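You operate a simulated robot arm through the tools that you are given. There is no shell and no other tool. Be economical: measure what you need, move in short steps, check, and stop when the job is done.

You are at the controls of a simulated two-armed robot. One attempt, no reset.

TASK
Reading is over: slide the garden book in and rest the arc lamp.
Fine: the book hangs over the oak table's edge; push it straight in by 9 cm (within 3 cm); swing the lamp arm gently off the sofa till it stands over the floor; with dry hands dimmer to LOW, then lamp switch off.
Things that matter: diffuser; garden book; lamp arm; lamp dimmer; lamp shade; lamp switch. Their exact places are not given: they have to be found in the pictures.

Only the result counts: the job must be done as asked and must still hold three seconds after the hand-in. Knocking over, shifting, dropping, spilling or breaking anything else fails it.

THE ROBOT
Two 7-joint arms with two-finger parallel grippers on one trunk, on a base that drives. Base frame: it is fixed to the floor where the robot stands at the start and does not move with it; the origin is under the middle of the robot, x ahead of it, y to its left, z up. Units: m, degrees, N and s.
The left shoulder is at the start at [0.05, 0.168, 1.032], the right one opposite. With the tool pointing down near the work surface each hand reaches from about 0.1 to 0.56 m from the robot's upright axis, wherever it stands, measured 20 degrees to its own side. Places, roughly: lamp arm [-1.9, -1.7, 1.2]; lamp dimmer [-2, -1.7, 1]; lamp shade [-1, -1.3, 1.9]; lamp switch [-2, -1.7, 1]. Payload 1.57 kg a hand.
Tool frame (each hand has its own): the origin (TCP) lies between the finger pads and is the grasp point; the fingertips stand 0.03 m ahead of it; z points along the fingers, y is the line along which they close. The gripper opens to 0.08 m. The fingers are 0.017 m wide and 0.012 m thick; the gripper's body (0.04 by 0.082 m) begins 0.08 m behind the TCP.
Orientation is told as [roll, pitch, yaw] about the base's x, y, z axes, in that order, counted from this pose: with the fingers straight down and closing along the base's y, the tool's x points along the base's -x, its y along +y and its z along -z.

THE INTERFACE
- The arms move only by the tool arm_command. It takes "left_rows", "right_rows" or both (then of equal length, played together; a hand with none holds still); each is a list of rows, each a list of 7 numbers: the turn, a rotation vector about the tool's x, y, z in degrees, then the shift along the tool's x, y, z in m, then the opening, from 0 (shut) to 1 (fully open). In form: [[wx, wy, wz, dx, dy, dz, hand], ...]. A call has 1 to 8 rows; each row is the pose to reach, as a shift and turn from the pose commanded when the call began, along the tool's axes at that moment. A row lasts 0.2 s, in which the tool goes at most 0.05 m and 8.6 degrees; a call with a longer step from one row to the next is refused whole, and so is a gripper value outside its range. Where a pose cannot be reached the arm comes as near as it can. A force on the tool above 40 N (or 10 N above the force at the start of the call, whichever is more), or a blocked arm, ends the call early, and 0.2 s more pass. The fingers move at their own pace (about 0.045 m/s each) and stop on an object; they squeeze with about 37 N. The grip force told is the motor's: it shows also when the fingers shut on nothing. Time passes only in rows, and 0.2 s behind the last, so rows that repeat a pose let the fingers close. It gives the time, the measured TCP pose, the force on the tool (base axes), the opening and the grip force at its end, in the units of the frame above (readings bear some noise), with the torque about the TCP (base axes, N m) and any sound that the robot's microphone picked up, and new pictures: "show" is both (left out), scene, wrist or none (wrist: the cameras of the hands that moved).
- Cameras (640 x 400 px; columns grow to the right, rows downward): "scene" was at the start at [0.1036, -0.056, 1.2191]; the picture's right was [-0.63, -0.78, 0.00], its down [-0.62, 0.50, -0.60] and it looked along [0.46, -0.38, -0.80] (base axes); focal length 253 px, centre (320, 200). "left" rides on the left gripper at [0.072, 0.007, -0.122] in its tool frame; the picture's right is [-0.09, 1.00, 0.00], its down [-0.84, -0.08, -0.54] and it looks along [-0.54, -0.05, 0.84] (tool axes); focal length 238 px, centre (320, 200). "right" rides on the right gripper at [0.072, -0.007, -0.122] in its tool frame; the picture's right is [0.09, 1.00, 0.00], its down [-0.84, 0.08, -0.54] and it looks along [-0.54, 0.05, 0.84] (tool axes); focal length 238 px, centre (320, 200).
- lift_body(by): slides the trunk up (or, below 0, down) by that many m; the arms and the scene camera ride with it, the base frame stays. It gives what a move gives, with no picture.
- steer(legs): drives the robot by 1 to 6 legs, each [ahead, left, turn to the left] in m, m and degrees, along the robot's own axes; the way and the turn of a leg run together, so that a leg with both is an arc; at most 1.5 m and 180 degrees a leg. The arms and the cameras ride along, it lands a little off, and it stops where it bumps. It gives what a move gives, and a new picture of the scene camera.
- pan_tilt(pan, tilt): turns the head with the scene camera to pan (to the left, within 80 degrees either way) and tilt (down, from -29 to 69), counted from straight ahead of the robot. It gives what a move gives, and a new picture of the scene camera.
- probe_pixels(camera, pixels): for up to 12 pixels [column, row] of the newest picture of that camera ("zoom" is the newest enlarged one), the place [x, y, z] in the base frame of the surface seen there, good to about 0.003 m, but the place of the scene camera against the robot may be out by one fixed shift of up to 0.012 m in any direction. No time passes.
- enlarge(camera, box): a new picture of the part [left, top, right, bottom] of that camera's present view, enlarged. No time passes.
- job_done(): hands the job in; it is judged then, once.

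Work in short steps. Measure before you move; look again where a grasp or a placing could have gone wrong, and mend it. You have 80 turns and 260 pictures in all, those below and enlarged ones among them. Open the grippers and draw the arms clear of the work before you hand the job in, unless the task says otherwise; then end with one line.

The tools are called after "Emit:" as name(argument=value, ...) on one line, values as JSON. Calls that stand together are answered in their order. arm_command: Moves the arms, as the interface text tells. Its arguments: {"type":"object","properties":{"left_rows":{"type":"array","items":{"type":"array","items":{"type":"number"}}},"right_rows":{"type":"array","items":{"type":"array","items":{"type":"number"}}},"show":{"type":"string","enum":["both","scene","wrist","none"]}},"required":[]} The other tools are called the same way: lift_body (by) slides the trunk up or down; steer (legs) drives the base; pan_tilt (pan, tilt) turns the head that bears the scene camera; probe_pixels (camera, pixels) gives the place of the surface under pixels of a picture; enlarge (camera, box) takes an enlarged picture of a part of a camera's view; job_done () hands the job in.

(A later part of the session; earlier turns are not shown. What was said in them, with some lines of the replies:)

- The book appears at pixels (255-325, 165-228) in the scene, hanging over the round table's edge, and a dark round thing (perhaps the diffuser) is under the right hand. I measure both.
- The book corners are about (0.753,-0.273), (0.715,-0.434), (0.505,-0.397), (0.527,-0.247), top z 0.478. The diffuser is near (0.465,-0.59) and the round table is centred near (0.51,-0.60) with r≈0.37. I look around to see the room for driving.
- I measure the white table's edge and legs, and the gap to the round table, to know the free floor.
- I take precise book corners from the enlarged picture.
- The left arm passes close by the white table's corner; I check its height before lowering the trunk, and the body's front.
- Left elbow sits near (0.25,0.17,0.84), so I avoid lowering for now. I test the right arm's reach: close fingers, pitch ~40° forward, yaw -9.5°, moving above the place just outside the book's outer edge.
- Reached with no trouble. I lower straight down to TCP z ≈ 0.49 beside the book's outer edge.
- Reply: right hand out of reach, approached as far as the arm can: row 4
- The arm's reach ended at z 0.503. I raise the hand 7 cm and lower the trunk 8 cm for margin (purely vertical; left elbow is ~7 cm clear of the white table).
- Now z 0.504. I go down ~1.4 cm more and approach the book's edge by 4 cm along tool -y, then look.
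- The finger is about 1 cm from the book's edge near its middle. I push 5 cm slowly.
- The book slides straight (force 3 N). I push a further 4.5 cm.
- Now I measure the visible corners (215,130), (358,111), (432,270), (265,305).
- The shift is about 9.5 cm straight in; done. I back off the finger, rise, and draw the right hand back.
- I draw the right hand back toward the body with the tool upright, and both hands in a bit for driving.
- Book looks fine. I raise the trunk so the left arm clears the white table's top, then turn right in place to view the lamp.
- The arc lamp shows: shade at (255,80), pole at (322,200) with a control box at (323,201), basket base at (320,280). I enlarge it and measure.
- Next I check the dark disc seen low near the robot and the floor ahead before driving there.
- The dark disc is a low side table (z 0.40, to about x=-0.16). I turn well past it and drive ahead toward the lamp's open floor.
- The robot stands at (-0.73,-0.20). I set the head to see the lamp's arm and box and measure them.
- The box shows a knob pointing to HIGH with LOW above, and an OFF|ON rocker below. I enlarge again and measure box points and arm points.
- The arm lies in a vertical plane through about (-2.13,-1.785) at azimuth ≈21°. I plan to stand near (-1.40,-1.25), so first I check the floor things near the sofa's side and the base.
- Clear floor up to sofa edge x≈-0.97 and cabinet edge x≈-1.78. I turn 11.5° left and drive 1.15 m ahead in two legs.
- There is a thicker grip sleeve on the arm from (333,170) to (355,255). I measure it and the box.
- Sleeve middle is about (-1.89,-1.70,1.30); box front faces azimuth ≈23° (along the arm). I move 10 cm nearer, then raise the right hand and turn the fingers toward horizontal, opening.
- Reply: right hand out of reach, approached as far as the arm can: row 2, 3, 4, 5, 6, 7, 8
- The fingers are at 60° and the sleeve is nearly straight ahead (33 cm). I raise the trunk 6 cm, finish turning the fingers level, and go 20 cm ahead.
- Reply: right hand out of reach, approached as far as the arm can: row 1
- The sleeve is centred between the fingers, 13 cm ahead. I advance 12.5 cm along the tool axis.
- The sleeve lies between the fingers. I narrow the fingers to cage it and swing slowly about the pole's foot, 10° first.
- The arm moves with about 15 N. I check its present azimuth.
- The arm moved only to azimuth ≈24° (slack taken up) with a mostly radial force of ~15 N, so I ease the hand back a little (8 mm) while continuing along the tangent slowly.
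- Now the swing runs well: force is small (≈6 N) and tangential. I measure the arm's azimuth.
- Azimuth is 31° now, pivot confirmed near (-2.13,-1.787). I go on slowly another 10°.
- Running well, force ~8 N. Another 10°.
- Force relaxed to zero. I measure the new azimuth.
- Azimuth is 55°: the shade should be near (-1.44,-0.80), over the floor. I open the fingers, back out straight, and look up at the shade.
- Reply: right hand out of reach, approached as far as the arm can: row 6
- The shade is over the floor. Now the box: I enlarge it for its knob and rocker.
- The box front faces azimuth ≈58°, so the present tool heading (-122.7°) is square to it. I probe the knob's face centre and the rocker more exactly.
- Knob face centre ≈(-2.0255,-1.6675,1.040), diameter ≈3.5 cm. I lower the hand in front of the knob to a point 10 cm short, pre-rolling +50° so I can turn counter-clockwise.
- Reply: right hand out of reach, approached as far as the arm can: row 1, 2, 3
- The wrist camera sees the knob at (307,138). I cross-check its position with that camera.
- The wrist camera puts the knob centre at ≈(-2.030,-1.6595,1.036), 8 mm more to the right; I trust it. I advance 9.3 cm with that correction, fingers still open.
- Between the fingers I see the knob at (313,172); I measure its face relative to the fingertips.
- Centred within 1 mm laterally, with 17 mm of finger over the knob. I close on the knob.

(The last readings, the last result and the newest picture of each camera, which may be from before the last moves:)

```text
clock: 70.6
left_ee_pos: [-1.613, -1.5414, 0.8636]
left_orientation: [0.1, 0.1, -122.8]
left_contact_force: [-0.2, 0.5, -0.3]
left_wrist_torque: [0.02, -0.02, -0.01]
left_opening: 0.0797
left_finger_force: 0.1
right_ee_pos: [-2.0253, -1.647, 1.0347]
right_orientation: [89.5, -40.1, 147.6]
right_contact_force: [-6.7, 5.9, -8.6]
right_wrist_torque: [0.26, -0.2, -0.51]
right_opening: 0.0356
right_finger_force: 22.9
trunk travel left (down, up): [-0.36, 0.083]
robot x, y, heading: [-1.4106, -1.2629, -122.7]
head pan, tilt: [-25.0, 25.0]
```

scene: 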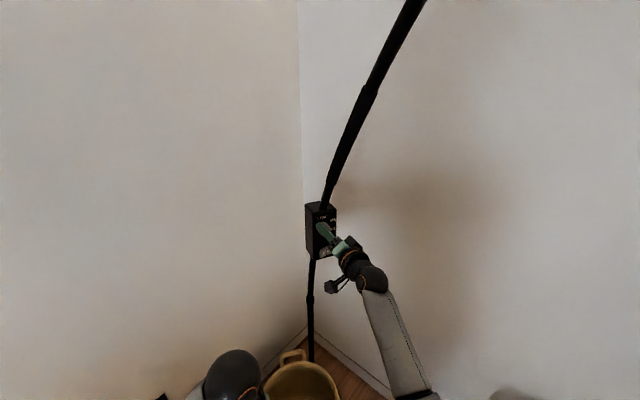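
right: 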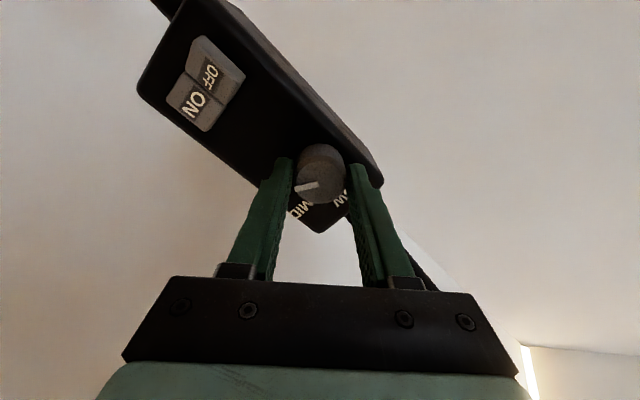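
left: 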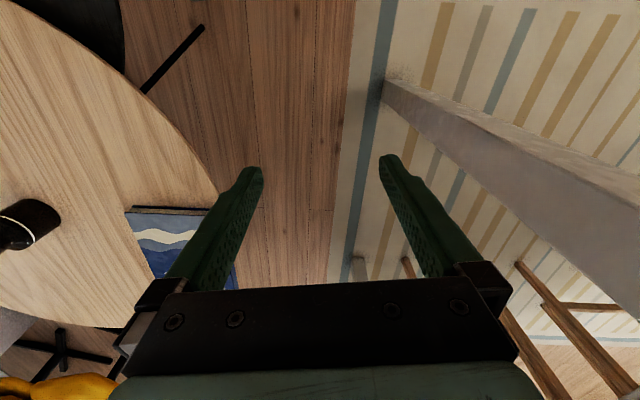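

Gripped at 3.6 cm. I relax the 4 mm offset and turn counter-clockwise 64°.

Emit:
arm_command(right_rows=[[0, 0, 0, 0, -0.0045, 0, 0.3], [0, 0, -8.5, 0, -0.0045, 0, 0.3], [0, 0, -17, 0, -0.0045, 0, 0.3], [0, 0, -25.5, 0, -0.0045, 0, 0.3], [0, 0, -34, 0, -0.0045, 0, 0.3], [0, 0, -42.5, 0, -0.0045, 0, 0.3], [0, 0, -51, 0, -0.0045, 0, 0.3], [0, 0, -59.5, 0, -0.0045, 0, 0.3]])

```text
clock: 72.4
left_ee_pos: [-1.6136, -1.5416, 0.8643]
left_orientation: [0.0, -0.1, -122.7]
left_contact_force: [1.5, 0.2, -0.3]
left_wrist_torque: [-0.03, 0.0, -0.03]
left_opening: 0.0802
left_finger_force: 0.1
right_ee_pos: [-2.0265, -1.6464, 1.0336]
right_orientation: [-89.5, -80.2, -33.1]
right_contact_force: [-8.1, 4.1, -3.4]
right_wrist_torque: [0.46, -0.36, -0.78]
right_opening: 0.0355
right_finger_force: 42.5
trunk travel left (down, up): [-0.36, 0.083]
robot x, y, heading: [-1.406, -1.2588, -122.9]
head pan, tilt: [-25.0, 25.0]
```

scene: 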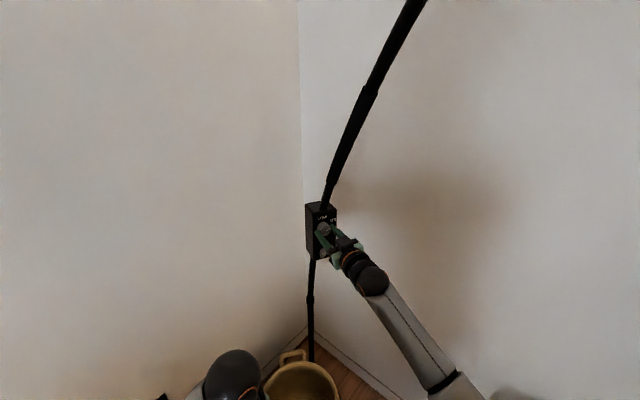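
right: 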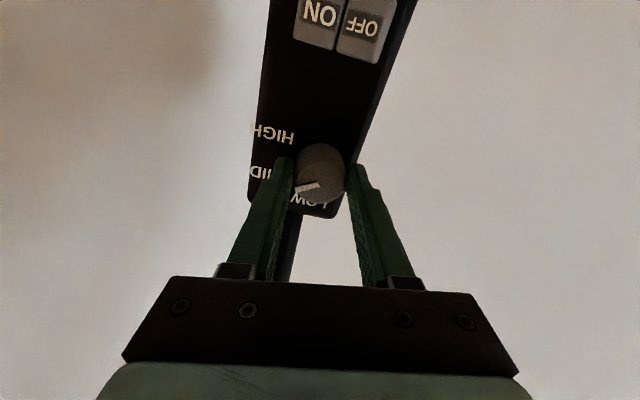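

The knob follows the fingers. I turn another 60°, relaxing 3 mm to the right.

Emit:
arm_command(right_rows=[[0, 0, -7.5, 0, -0.003, 0, 0.3], [0, 0, -15, 0, -0.003, 0, 0.3], [0, 0, -22.5, 0, -0.003, 0, 0.3], [0, 0, -30, 0, -0.003, 0, 0.3], [0, 0, -37.5, 0, -0.003, 0, 0.3], [0, 0, -45, 0, -0.003, 0, 0.3], [0, 0, -52.5, 0, -0.003, 0, 0.3], [0, 0, -60, 0, -0.003, 0, 0.3]])

Emit:
enlarge(camera="right", box=[220, 80, 420, 280])

Emit:
enlarge(camera="scene", box=[290, 190, 360, 260])

```text
clock: 74.2
left_ee_pos: [-1.6136, -1.5407, 0.8646]
left_orientation: [0.1, -0.1, -122.6]
left_contact_force: [-0.3, -0.2, 0.4]
left_wrist_torque: [-0.02, 0.01, -0.05]
left_opening: 0.0802
left_finger_force: 0.1
right_ee_pos: [-2.0283, -1.6452, 1.0334]
right_orientation: [-90.0, -20.5, -32.7]
right_contact_force: [-0.6, -3.4, -1.1]
right_wrist_torque: [0.0, -0.59, -0.16]
right_opening: 0.0351
right_finger_force: 42.1
trunk travel left (down, up): [-0.36, 0.083]
robot x, y, heading: [-1.4089, -1.2635, -122.4]
head pan, tilt: [-25.0, 25.0]
```

scene: 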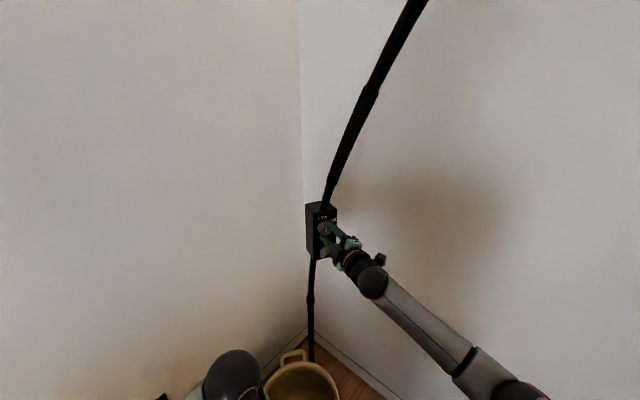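
right: 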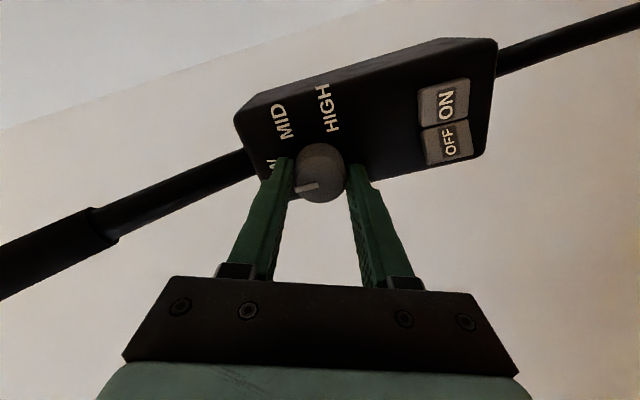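

```text
2.00 times, centred on (320, 180) of right
```

zoom: 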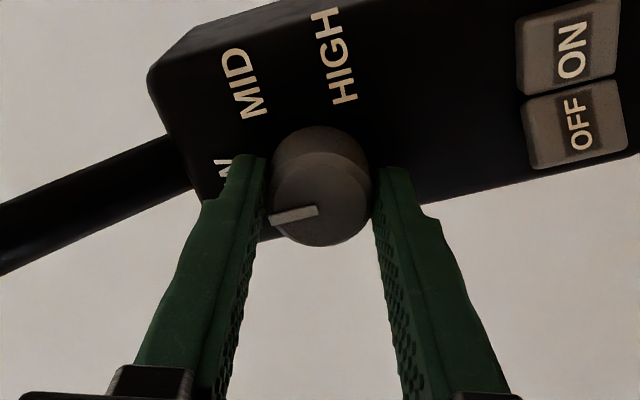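

```text
5.71 times, centred on (325, 225) of scene
```

zoom: 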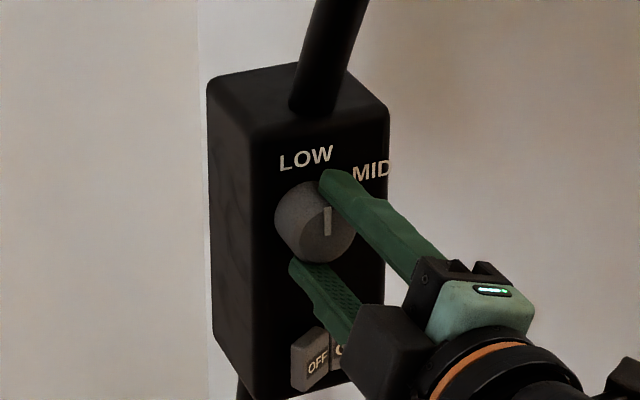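

In the scene zoom the pointer line stands upright at (328,222), toward LOW. I open and back off 10 cm to check.

Emit:
arm_command(right_rows=[[0, 0, 0, 0, 0, 0, 0.6], [0, 0, 0, 0, 0, 0, 1], [0, 0, 0, 0, 0, 0, 1], [0, 0, 0, 0, 0, -0.03, 1], [0, 0, 0, 0, 0, -0.065, 1], [0, 0, 0, 0, 0, -0.1, 1]])

Emit:
enlarge(camera="scene", box=[290, 190, 360, 260])

Emit:
enlarge(camera="right", box=[220, 40, 460, 200])

```text
clock: 75.6
left_ee_pos: [-1.6129, -1.5417, 0.8652]
left_orientation: [0.1, 0.0, -122.6]
left_contact_force: [1.0, 0.1, -0.1]
left_wrist_torque: [0.01, 0.02, 0.01]
left_opening: 0.08
left_finger_force: 0.1
right_ee_pos: [-1.9741, -1.5589, 1.036]
right_orientation: [-90.0, -20.4, -32.8]
right_contact_force: [-0.3, 0.7, 0.5]
right_wrist_torque: [-0.01, -0.06, 0.03]
right_opening: 0.08
right_finger_force: 0.0
trunk travel left (down, up): [-0.36, 0.083]
robot x, y, heading: [-1.4083, -1.2643, -122.9]
head pan, tilt: [-25.0, 25.0]
```

scene: 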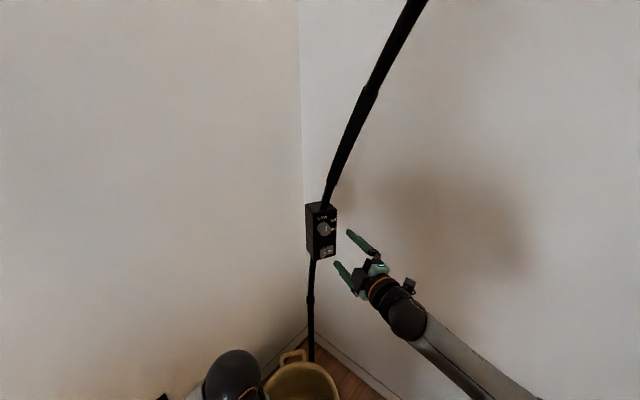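
right: 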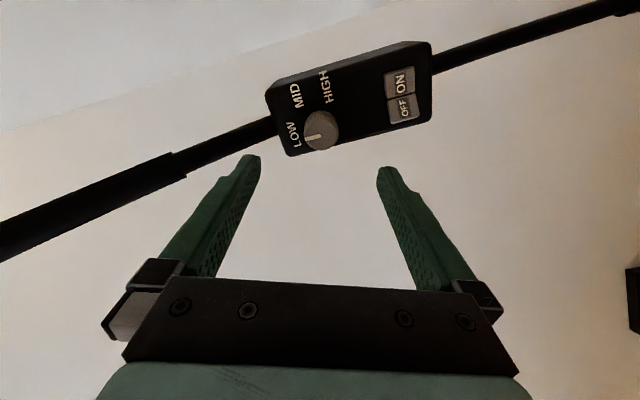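

```text
5.71 times, centred on (325, 225) of scene
```

zoom: 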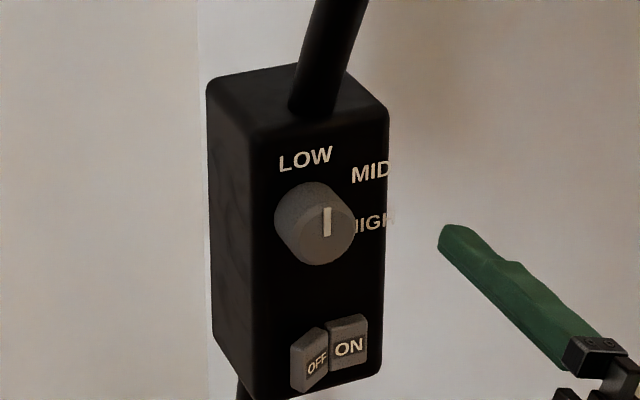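

```text
2.50 times, centred on (340, 120) of right
```

zoom: 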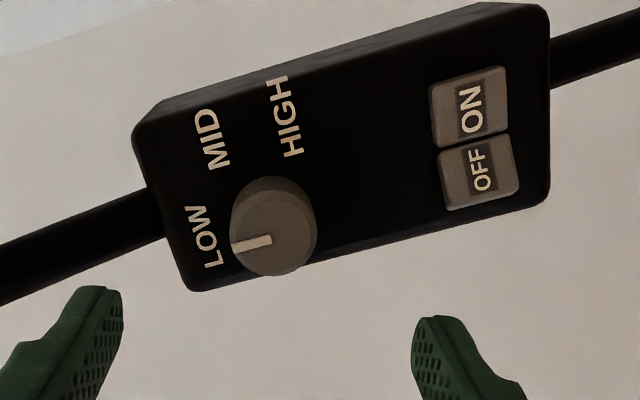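

The pointer stands at LOW (and the knob met a stop torque at the end). Now the rocker: OFF half in wrist picture at (404,108), raised. I measure it.

Emit:
probe_pixels(camera="right", pixels=[[404, 109], [402, 102], [407, 116], [392, 108], [414, 106], [400, 82], [410, 80], [398, 93], [375, 115], [370, 90]])

```text
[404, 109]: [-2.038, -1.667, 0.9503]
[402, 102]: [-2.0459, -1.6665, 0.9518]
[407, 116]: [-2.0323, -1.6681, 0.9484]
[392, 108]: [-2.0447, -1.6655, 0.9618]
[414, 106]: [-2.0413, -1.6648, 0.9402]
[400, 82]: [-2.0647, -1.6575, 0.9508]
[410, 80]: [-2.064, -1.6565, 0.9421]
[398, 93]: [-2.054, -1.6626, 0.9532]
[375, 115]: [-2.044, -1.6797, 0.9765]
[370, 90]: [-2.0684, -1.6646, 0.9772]
```

OFF half centre ≈(-2.038,-1.667,0.951), standing ~14 mm proud; ON half ~8 mm. I close the fingers, roll to upright (−20.5°), and move before the OFF half, stopping ~2 cm short.

Emit:
arm_command(right_rows=[[0, 0, -6.8, 0.008, 0.0275, 0, 0], [0, 0, -13.6, 0.016, 0.055, 0, 0], [0, 0, -20.5, 0.0244, 0.0824, 0, 0], [0, 0, -20.5, 0.0244, 0.0824, 0.02, 0], [0, 0, -20.5, 0.0244, 0.0824, 0.05, 0], [0, 0, -20.5, 0.0244, 0.0824, 0.072, 0]])

Emit:
enlarge(camera="scene", box=[290, 200, 370, 280])

Emit:
enlarge(camera="right", box=[220, 80, 420, 230])

```text
clock: 77.0
left_ee_pos: [-1.6132, -1.541, 0.864]
left_orientation: [-0.1, 0.0, -122.7]
left_contact_force: [-0.4, -0.2, 0.3]
left_wrist_torque: [0.03, 0.05, 0.0]
left_opening: 0.0801
left_finger_force: 0.0
right_ee_pos: [-2.0099, -1.6252, 0.948]
right_orientation: [-89.9, 0.1, -32.7]
right_contact_force: [1.3, 0.4, 0.7]
right_wrist_torque: [0.02, -0.02, 0.02]
right_opening: 0.0
right_finger_force: 21.7
trunk travel left (down, up): [-0.36, 0.083]
robot x, y, heading: [-1.4045, -1.2579, -122.7]
head pan, tilt: [-25.0, 25.0]
```

scene: 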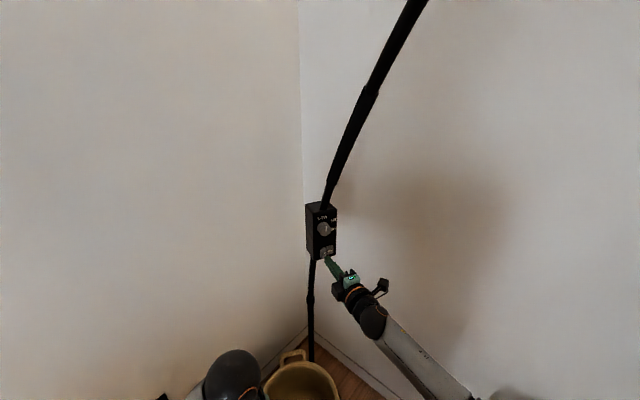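
right: 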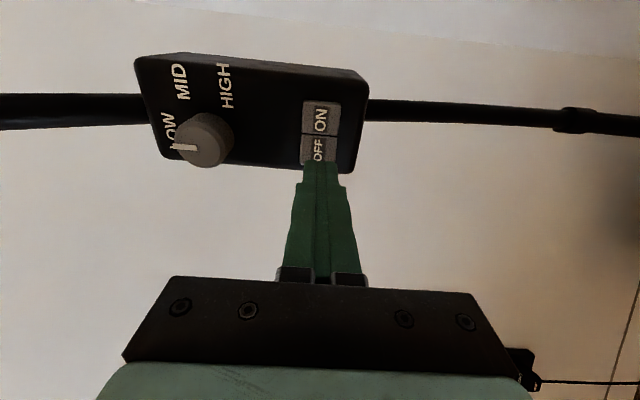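

```text
5.00 times, centred on (330, 240) of scene
```

zoom: 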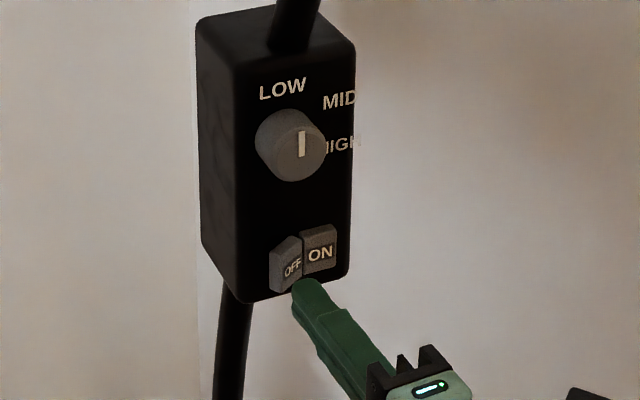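

```text
2.67 times, centred on (320, 155) of right
```

zoom: 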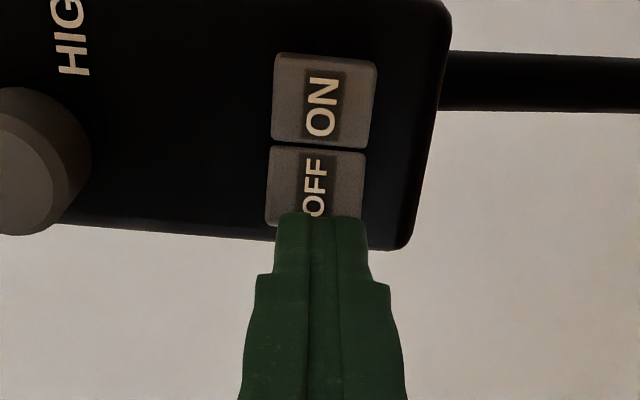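

The fingertips align with the OFF half, ~2 cm short. I press in slowly by 3.2 cm and listen for the click, then withdraw.

Emit:
arm_command(right_rows=[[0, 0, 0, 0, 0, 0.012, 0], [0, 0, 0, 0, 0, 0.019, 0], [0, 0, 0, 0, 0, 0.024, 0], [0, 0, 0, 0, 0, 0.028, 0], [0, 0, 0, 0, 0, 0.032, 0]])

Emit:
enlarge(camera="right", box=[220, 80, 420, 230])

```text
clock: 78.2
left_ee_pos: [-1.612, -1.5396, 0.8657]
left_orientation: [0.0, -0.2, -122.9]
left_contact_force: [-0.4, -0.6, 0.5]
left_wrist_torque: [-0.01, 0.01, -0.02]
left_opening: 0.08
left_finger_force: 0.0
right_ee_pos: [-2.024, -1.6482, 0.9476]
right_orientation: [-89.9, 0.2, -32.7]
right_contact_force: [15.4, 23.4, -0.4]
right_wrist_torque: [-0.04, -0.04, -0.2]
right_opening: 0.0001
right_finger_force: 21.4
trunk travel left (down, up): [-0.36, 0.083]
robot x, y, heading: [-1.4039, -1.2594, -122.8]
head pan, tilt: [-25.0, 25.0]
```

scene: 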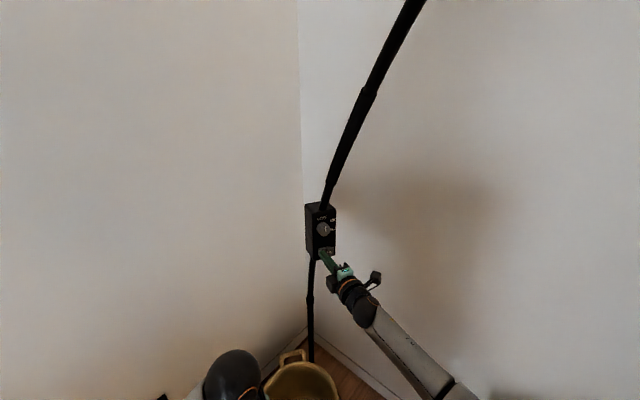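
right: 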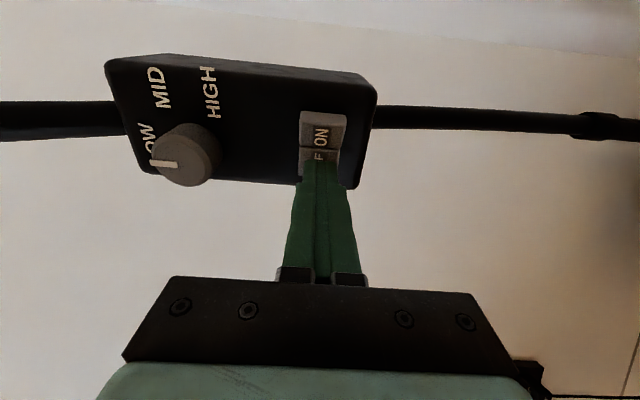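

```text
2.67 times, centred on (320, 155) of right
```

zoom: 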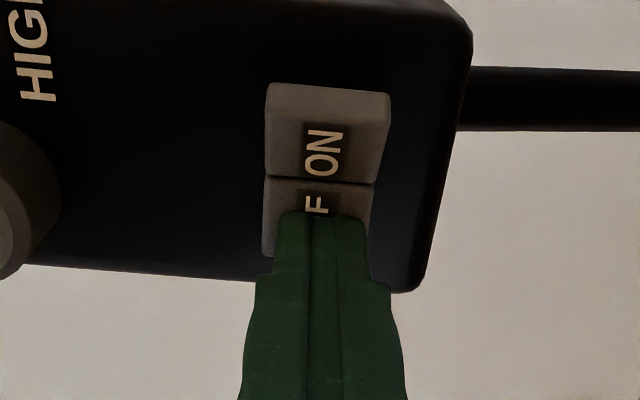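

28 N reaction, and the ON half now stands raised: it has flipped. I withdraw and look.

Emit:
arm_command(right_rows=[[0, 0, 0, 0, 0, -0.01, 0], [0, 0, 0, 0, 0, -0.04, 0], [0, 0, 0, 0, 0, -0.08, 0], [0, 0, 0, 0, 0, -0.12, 0], [0, 0, 0, 0, 0, -0.16, 0]])

Emit:
enlarge(camera="scene", box=[290, 190, 360, 270])

Emit:
pan_tilt(pan=-78, tilt=-29)

```text
clock: 79.4
left_ee_pos: [-1.6124, -1.5414, 0.8646]
left_orientation: [0.0, 0.0, -122.8]
left_contact_force: [-0.1, -0.7, 0.5]
left_wrist_torque: [0.0, 0.0, 0.01]
left_opening: 0.0799
left_finger_force: 0.1
right_ee_pos: [-1.9387, -1.5179, 0.9493]
right_orientation: [-90.0, 0.2, -32.7]
right_contact_force: [0.6, 0.1, 0.3]
right_wrist_torque: [0.01, -0.03, -0.01]
right_opening: 0.0003
right_finger_force: 21.2
trunk travel left (down, up): [-0.36, 0.083]
robot x, y, heading: [-1.4084, -1.2572, -122.7]
head pan, tilt: [-25.0, 25.0]
```

scene: 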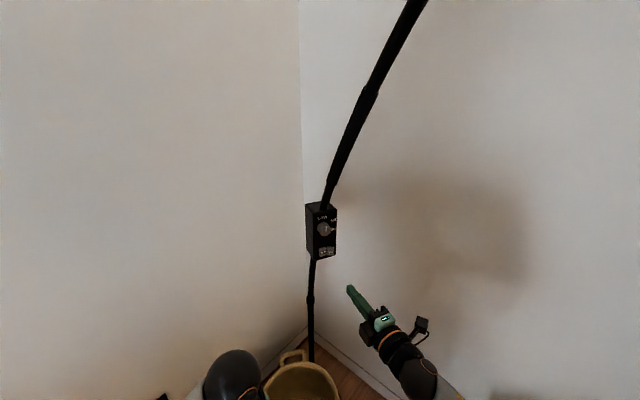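
right: 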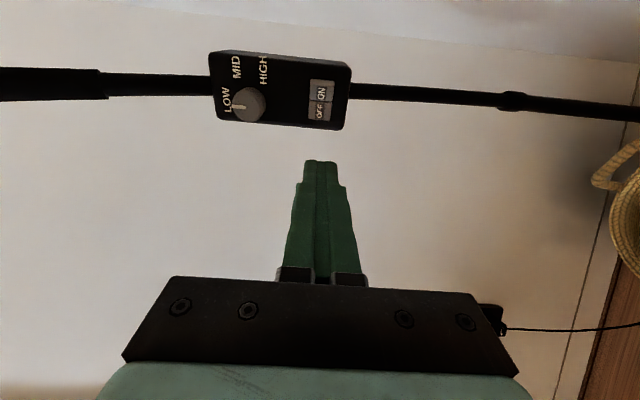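

```text
5.00 times, centred on (325, 230) of scene
```

zoom: 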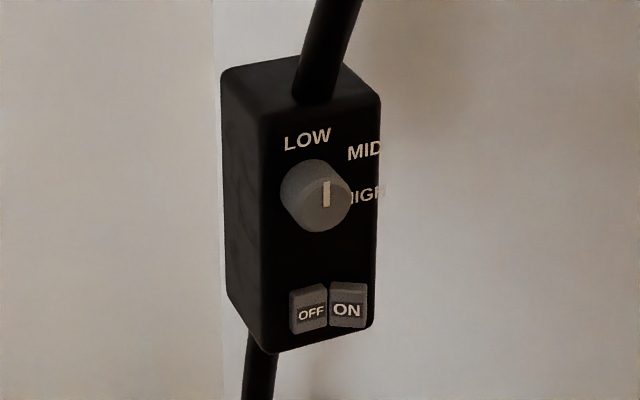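

```text
clock: 80.6
left_ee_pos: [-1.6131, -1.5412, 0.8641]
left_orientation: [0.1, 0.1, -122.7]
left_contact_force: [0.0, -0.2, 0.5]
left_wrist_torque: [-0.05, -0.04, 0.01]
left_opening: 0.0802
left_finger_force: 0.0
right_ee_pos: [-1.9387, -1.5172, 0.9497]
right_orientation: [-90.0, 0.1, -32.7]
right_contact_force: [0.0, -0.4, 0.2]
right_wrist_torque: [0.01, 0.02, 0.0]
right_opening: 0.0
right_finger_force: 21.0
trunk travel left (down, up): [-0.36, 0.083]
robot x, y, heading: [-1.4079, -1.2624, -122.6]
head pan, tilt: [-78.0, -28.6]
```

scene: 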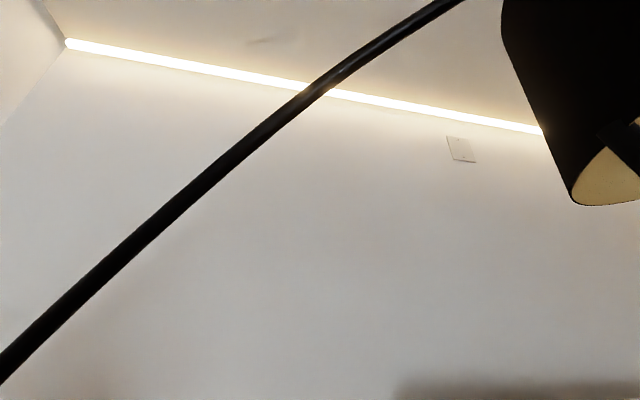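

The shade's inside is now dull beige instead of bright yellow, so the lamp is off. I verify the rocker with a close look.

Emit:
enlarge(camera="right", box=[200, 40, 360, 140])

Emit:
probe_pixels(camera="right", pixels=[[312, 84], [312, 96], [312, 104], [312, 118], [290, 100]])

```text
4.00 times, centred on (280, 90) of right
```

zoom: 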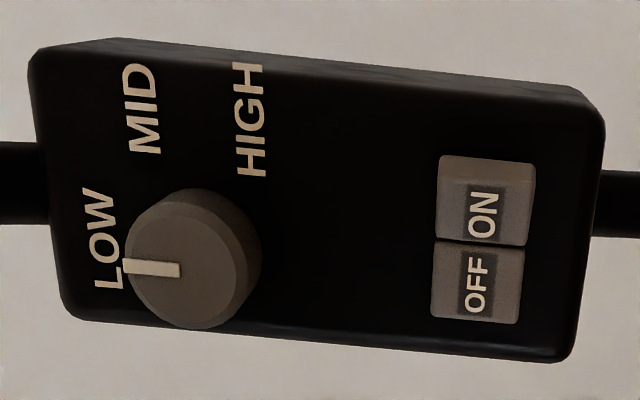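

```text
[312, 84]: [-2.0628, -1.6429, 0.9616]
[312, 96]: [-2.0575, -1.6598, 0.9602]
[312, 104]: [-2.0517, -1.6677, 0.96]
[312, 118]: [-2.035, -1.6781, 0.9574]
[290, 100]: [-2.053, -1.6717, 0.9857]
```

OFF half is pressed in (6 mm) and ON stands out (21 mm); knob pointer lines up with LOW. I draw the right hand further back and open it, then check the lamp and room.

Emit:
arm_command(right_rows=[[0, 0, 0, 0, 0, -0.03, 0.5], [0, 0, 0, 0, 0, -0.06, 1], [0, 0, 0, 0, 0, -0.08, 1], [0, 0, 0, 0, 0, -0.08, 1]], show="none")

Emit:
pan_tilt(pan=-25, tilt=10)

Emit:
probe_pixels(camera="scene", pixels=[[456, 70], [410, 150], [380, 200], [340, 290]])

```text
clock: 81.6
left_ee_pos: [-1.6119, -1.5409, 0.8638]
left_orientation: [0.1, 0.0, -122.7]
left_contact_force: [-0.1, 0.0, 0.6]
left_wrist_torque: [0.0, 0.0, -0.01]
left_opening: 0.0801
left_finger_force: 0.1
right_ee_pos: [-1.8955, -1.4497, 0.9489]
right_orientation: [-90.0, 0.1, -32.7]
right_contact_force: [-0.8, -0.6, -0.2]
right_wrist_torque: [-0.02, 0.0, 0.02]
right_opening: 0.08
right_finger_force: 0.0
trunk travel left (down, up): [-0.36, 0.083]
robot x, y, heading: [-1.4061, -1.264, -122.6]
head pan, tilt: [-78.0, -28.6]
```

```text
clock: 82.8
left_ee_pos: [-1.6119, -1.5412, 0.8638]
left_orientation: [0.0, 0.0, -122.8]
left_contact_force: [-0.3, 0.0, 0.3]
left_wrist_torque: [0.01, 0.0, 0.01]
left_opening: 0.0801
left_finger_force: 0.1
right_ee_pos: [-1.8961, -1.4501, 0.9477]
right_orientation: [-90.0, 0.1, -32.6]
right_contact_force: [-0.7, 0.8, 0.2]
right_wrist_torque: [-0.03, 0.0, 0.01]
right_opening: 0.0801
right_finger_force: 0.0
trunk travel left (down, up): [-0.36, 0.083]
robot x, y, heading: [-1.4034, -1.2593, -122.8]
head pan, tilt: [-25.0, 10.0]
```

scene: 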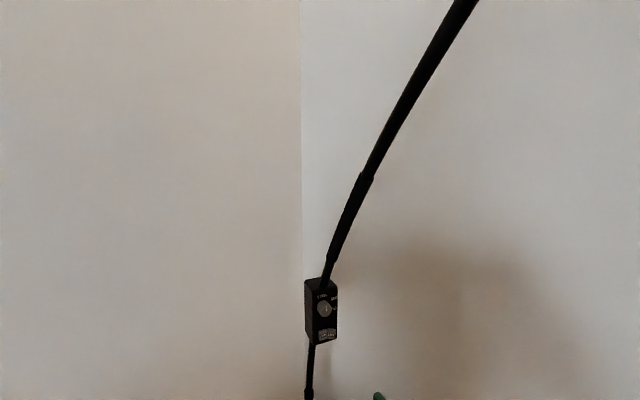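

```text
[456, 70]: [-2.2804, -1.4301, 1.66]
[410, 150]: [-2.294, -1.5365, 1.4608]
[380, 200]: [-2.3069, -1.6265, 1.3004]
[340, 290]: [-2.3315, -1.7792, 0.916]
```

The lamp arm stays where I swung it, the arms are clear and both grippers are open. I hand the job in.

Emit:
job_done()

```text
The job is handed in.
```

The job is handed in. The book is about 9.5 cm further in, the lamp arm is swung off the sofa and stands over the floor, the dimmer is at LOW and the lamp switch is off.
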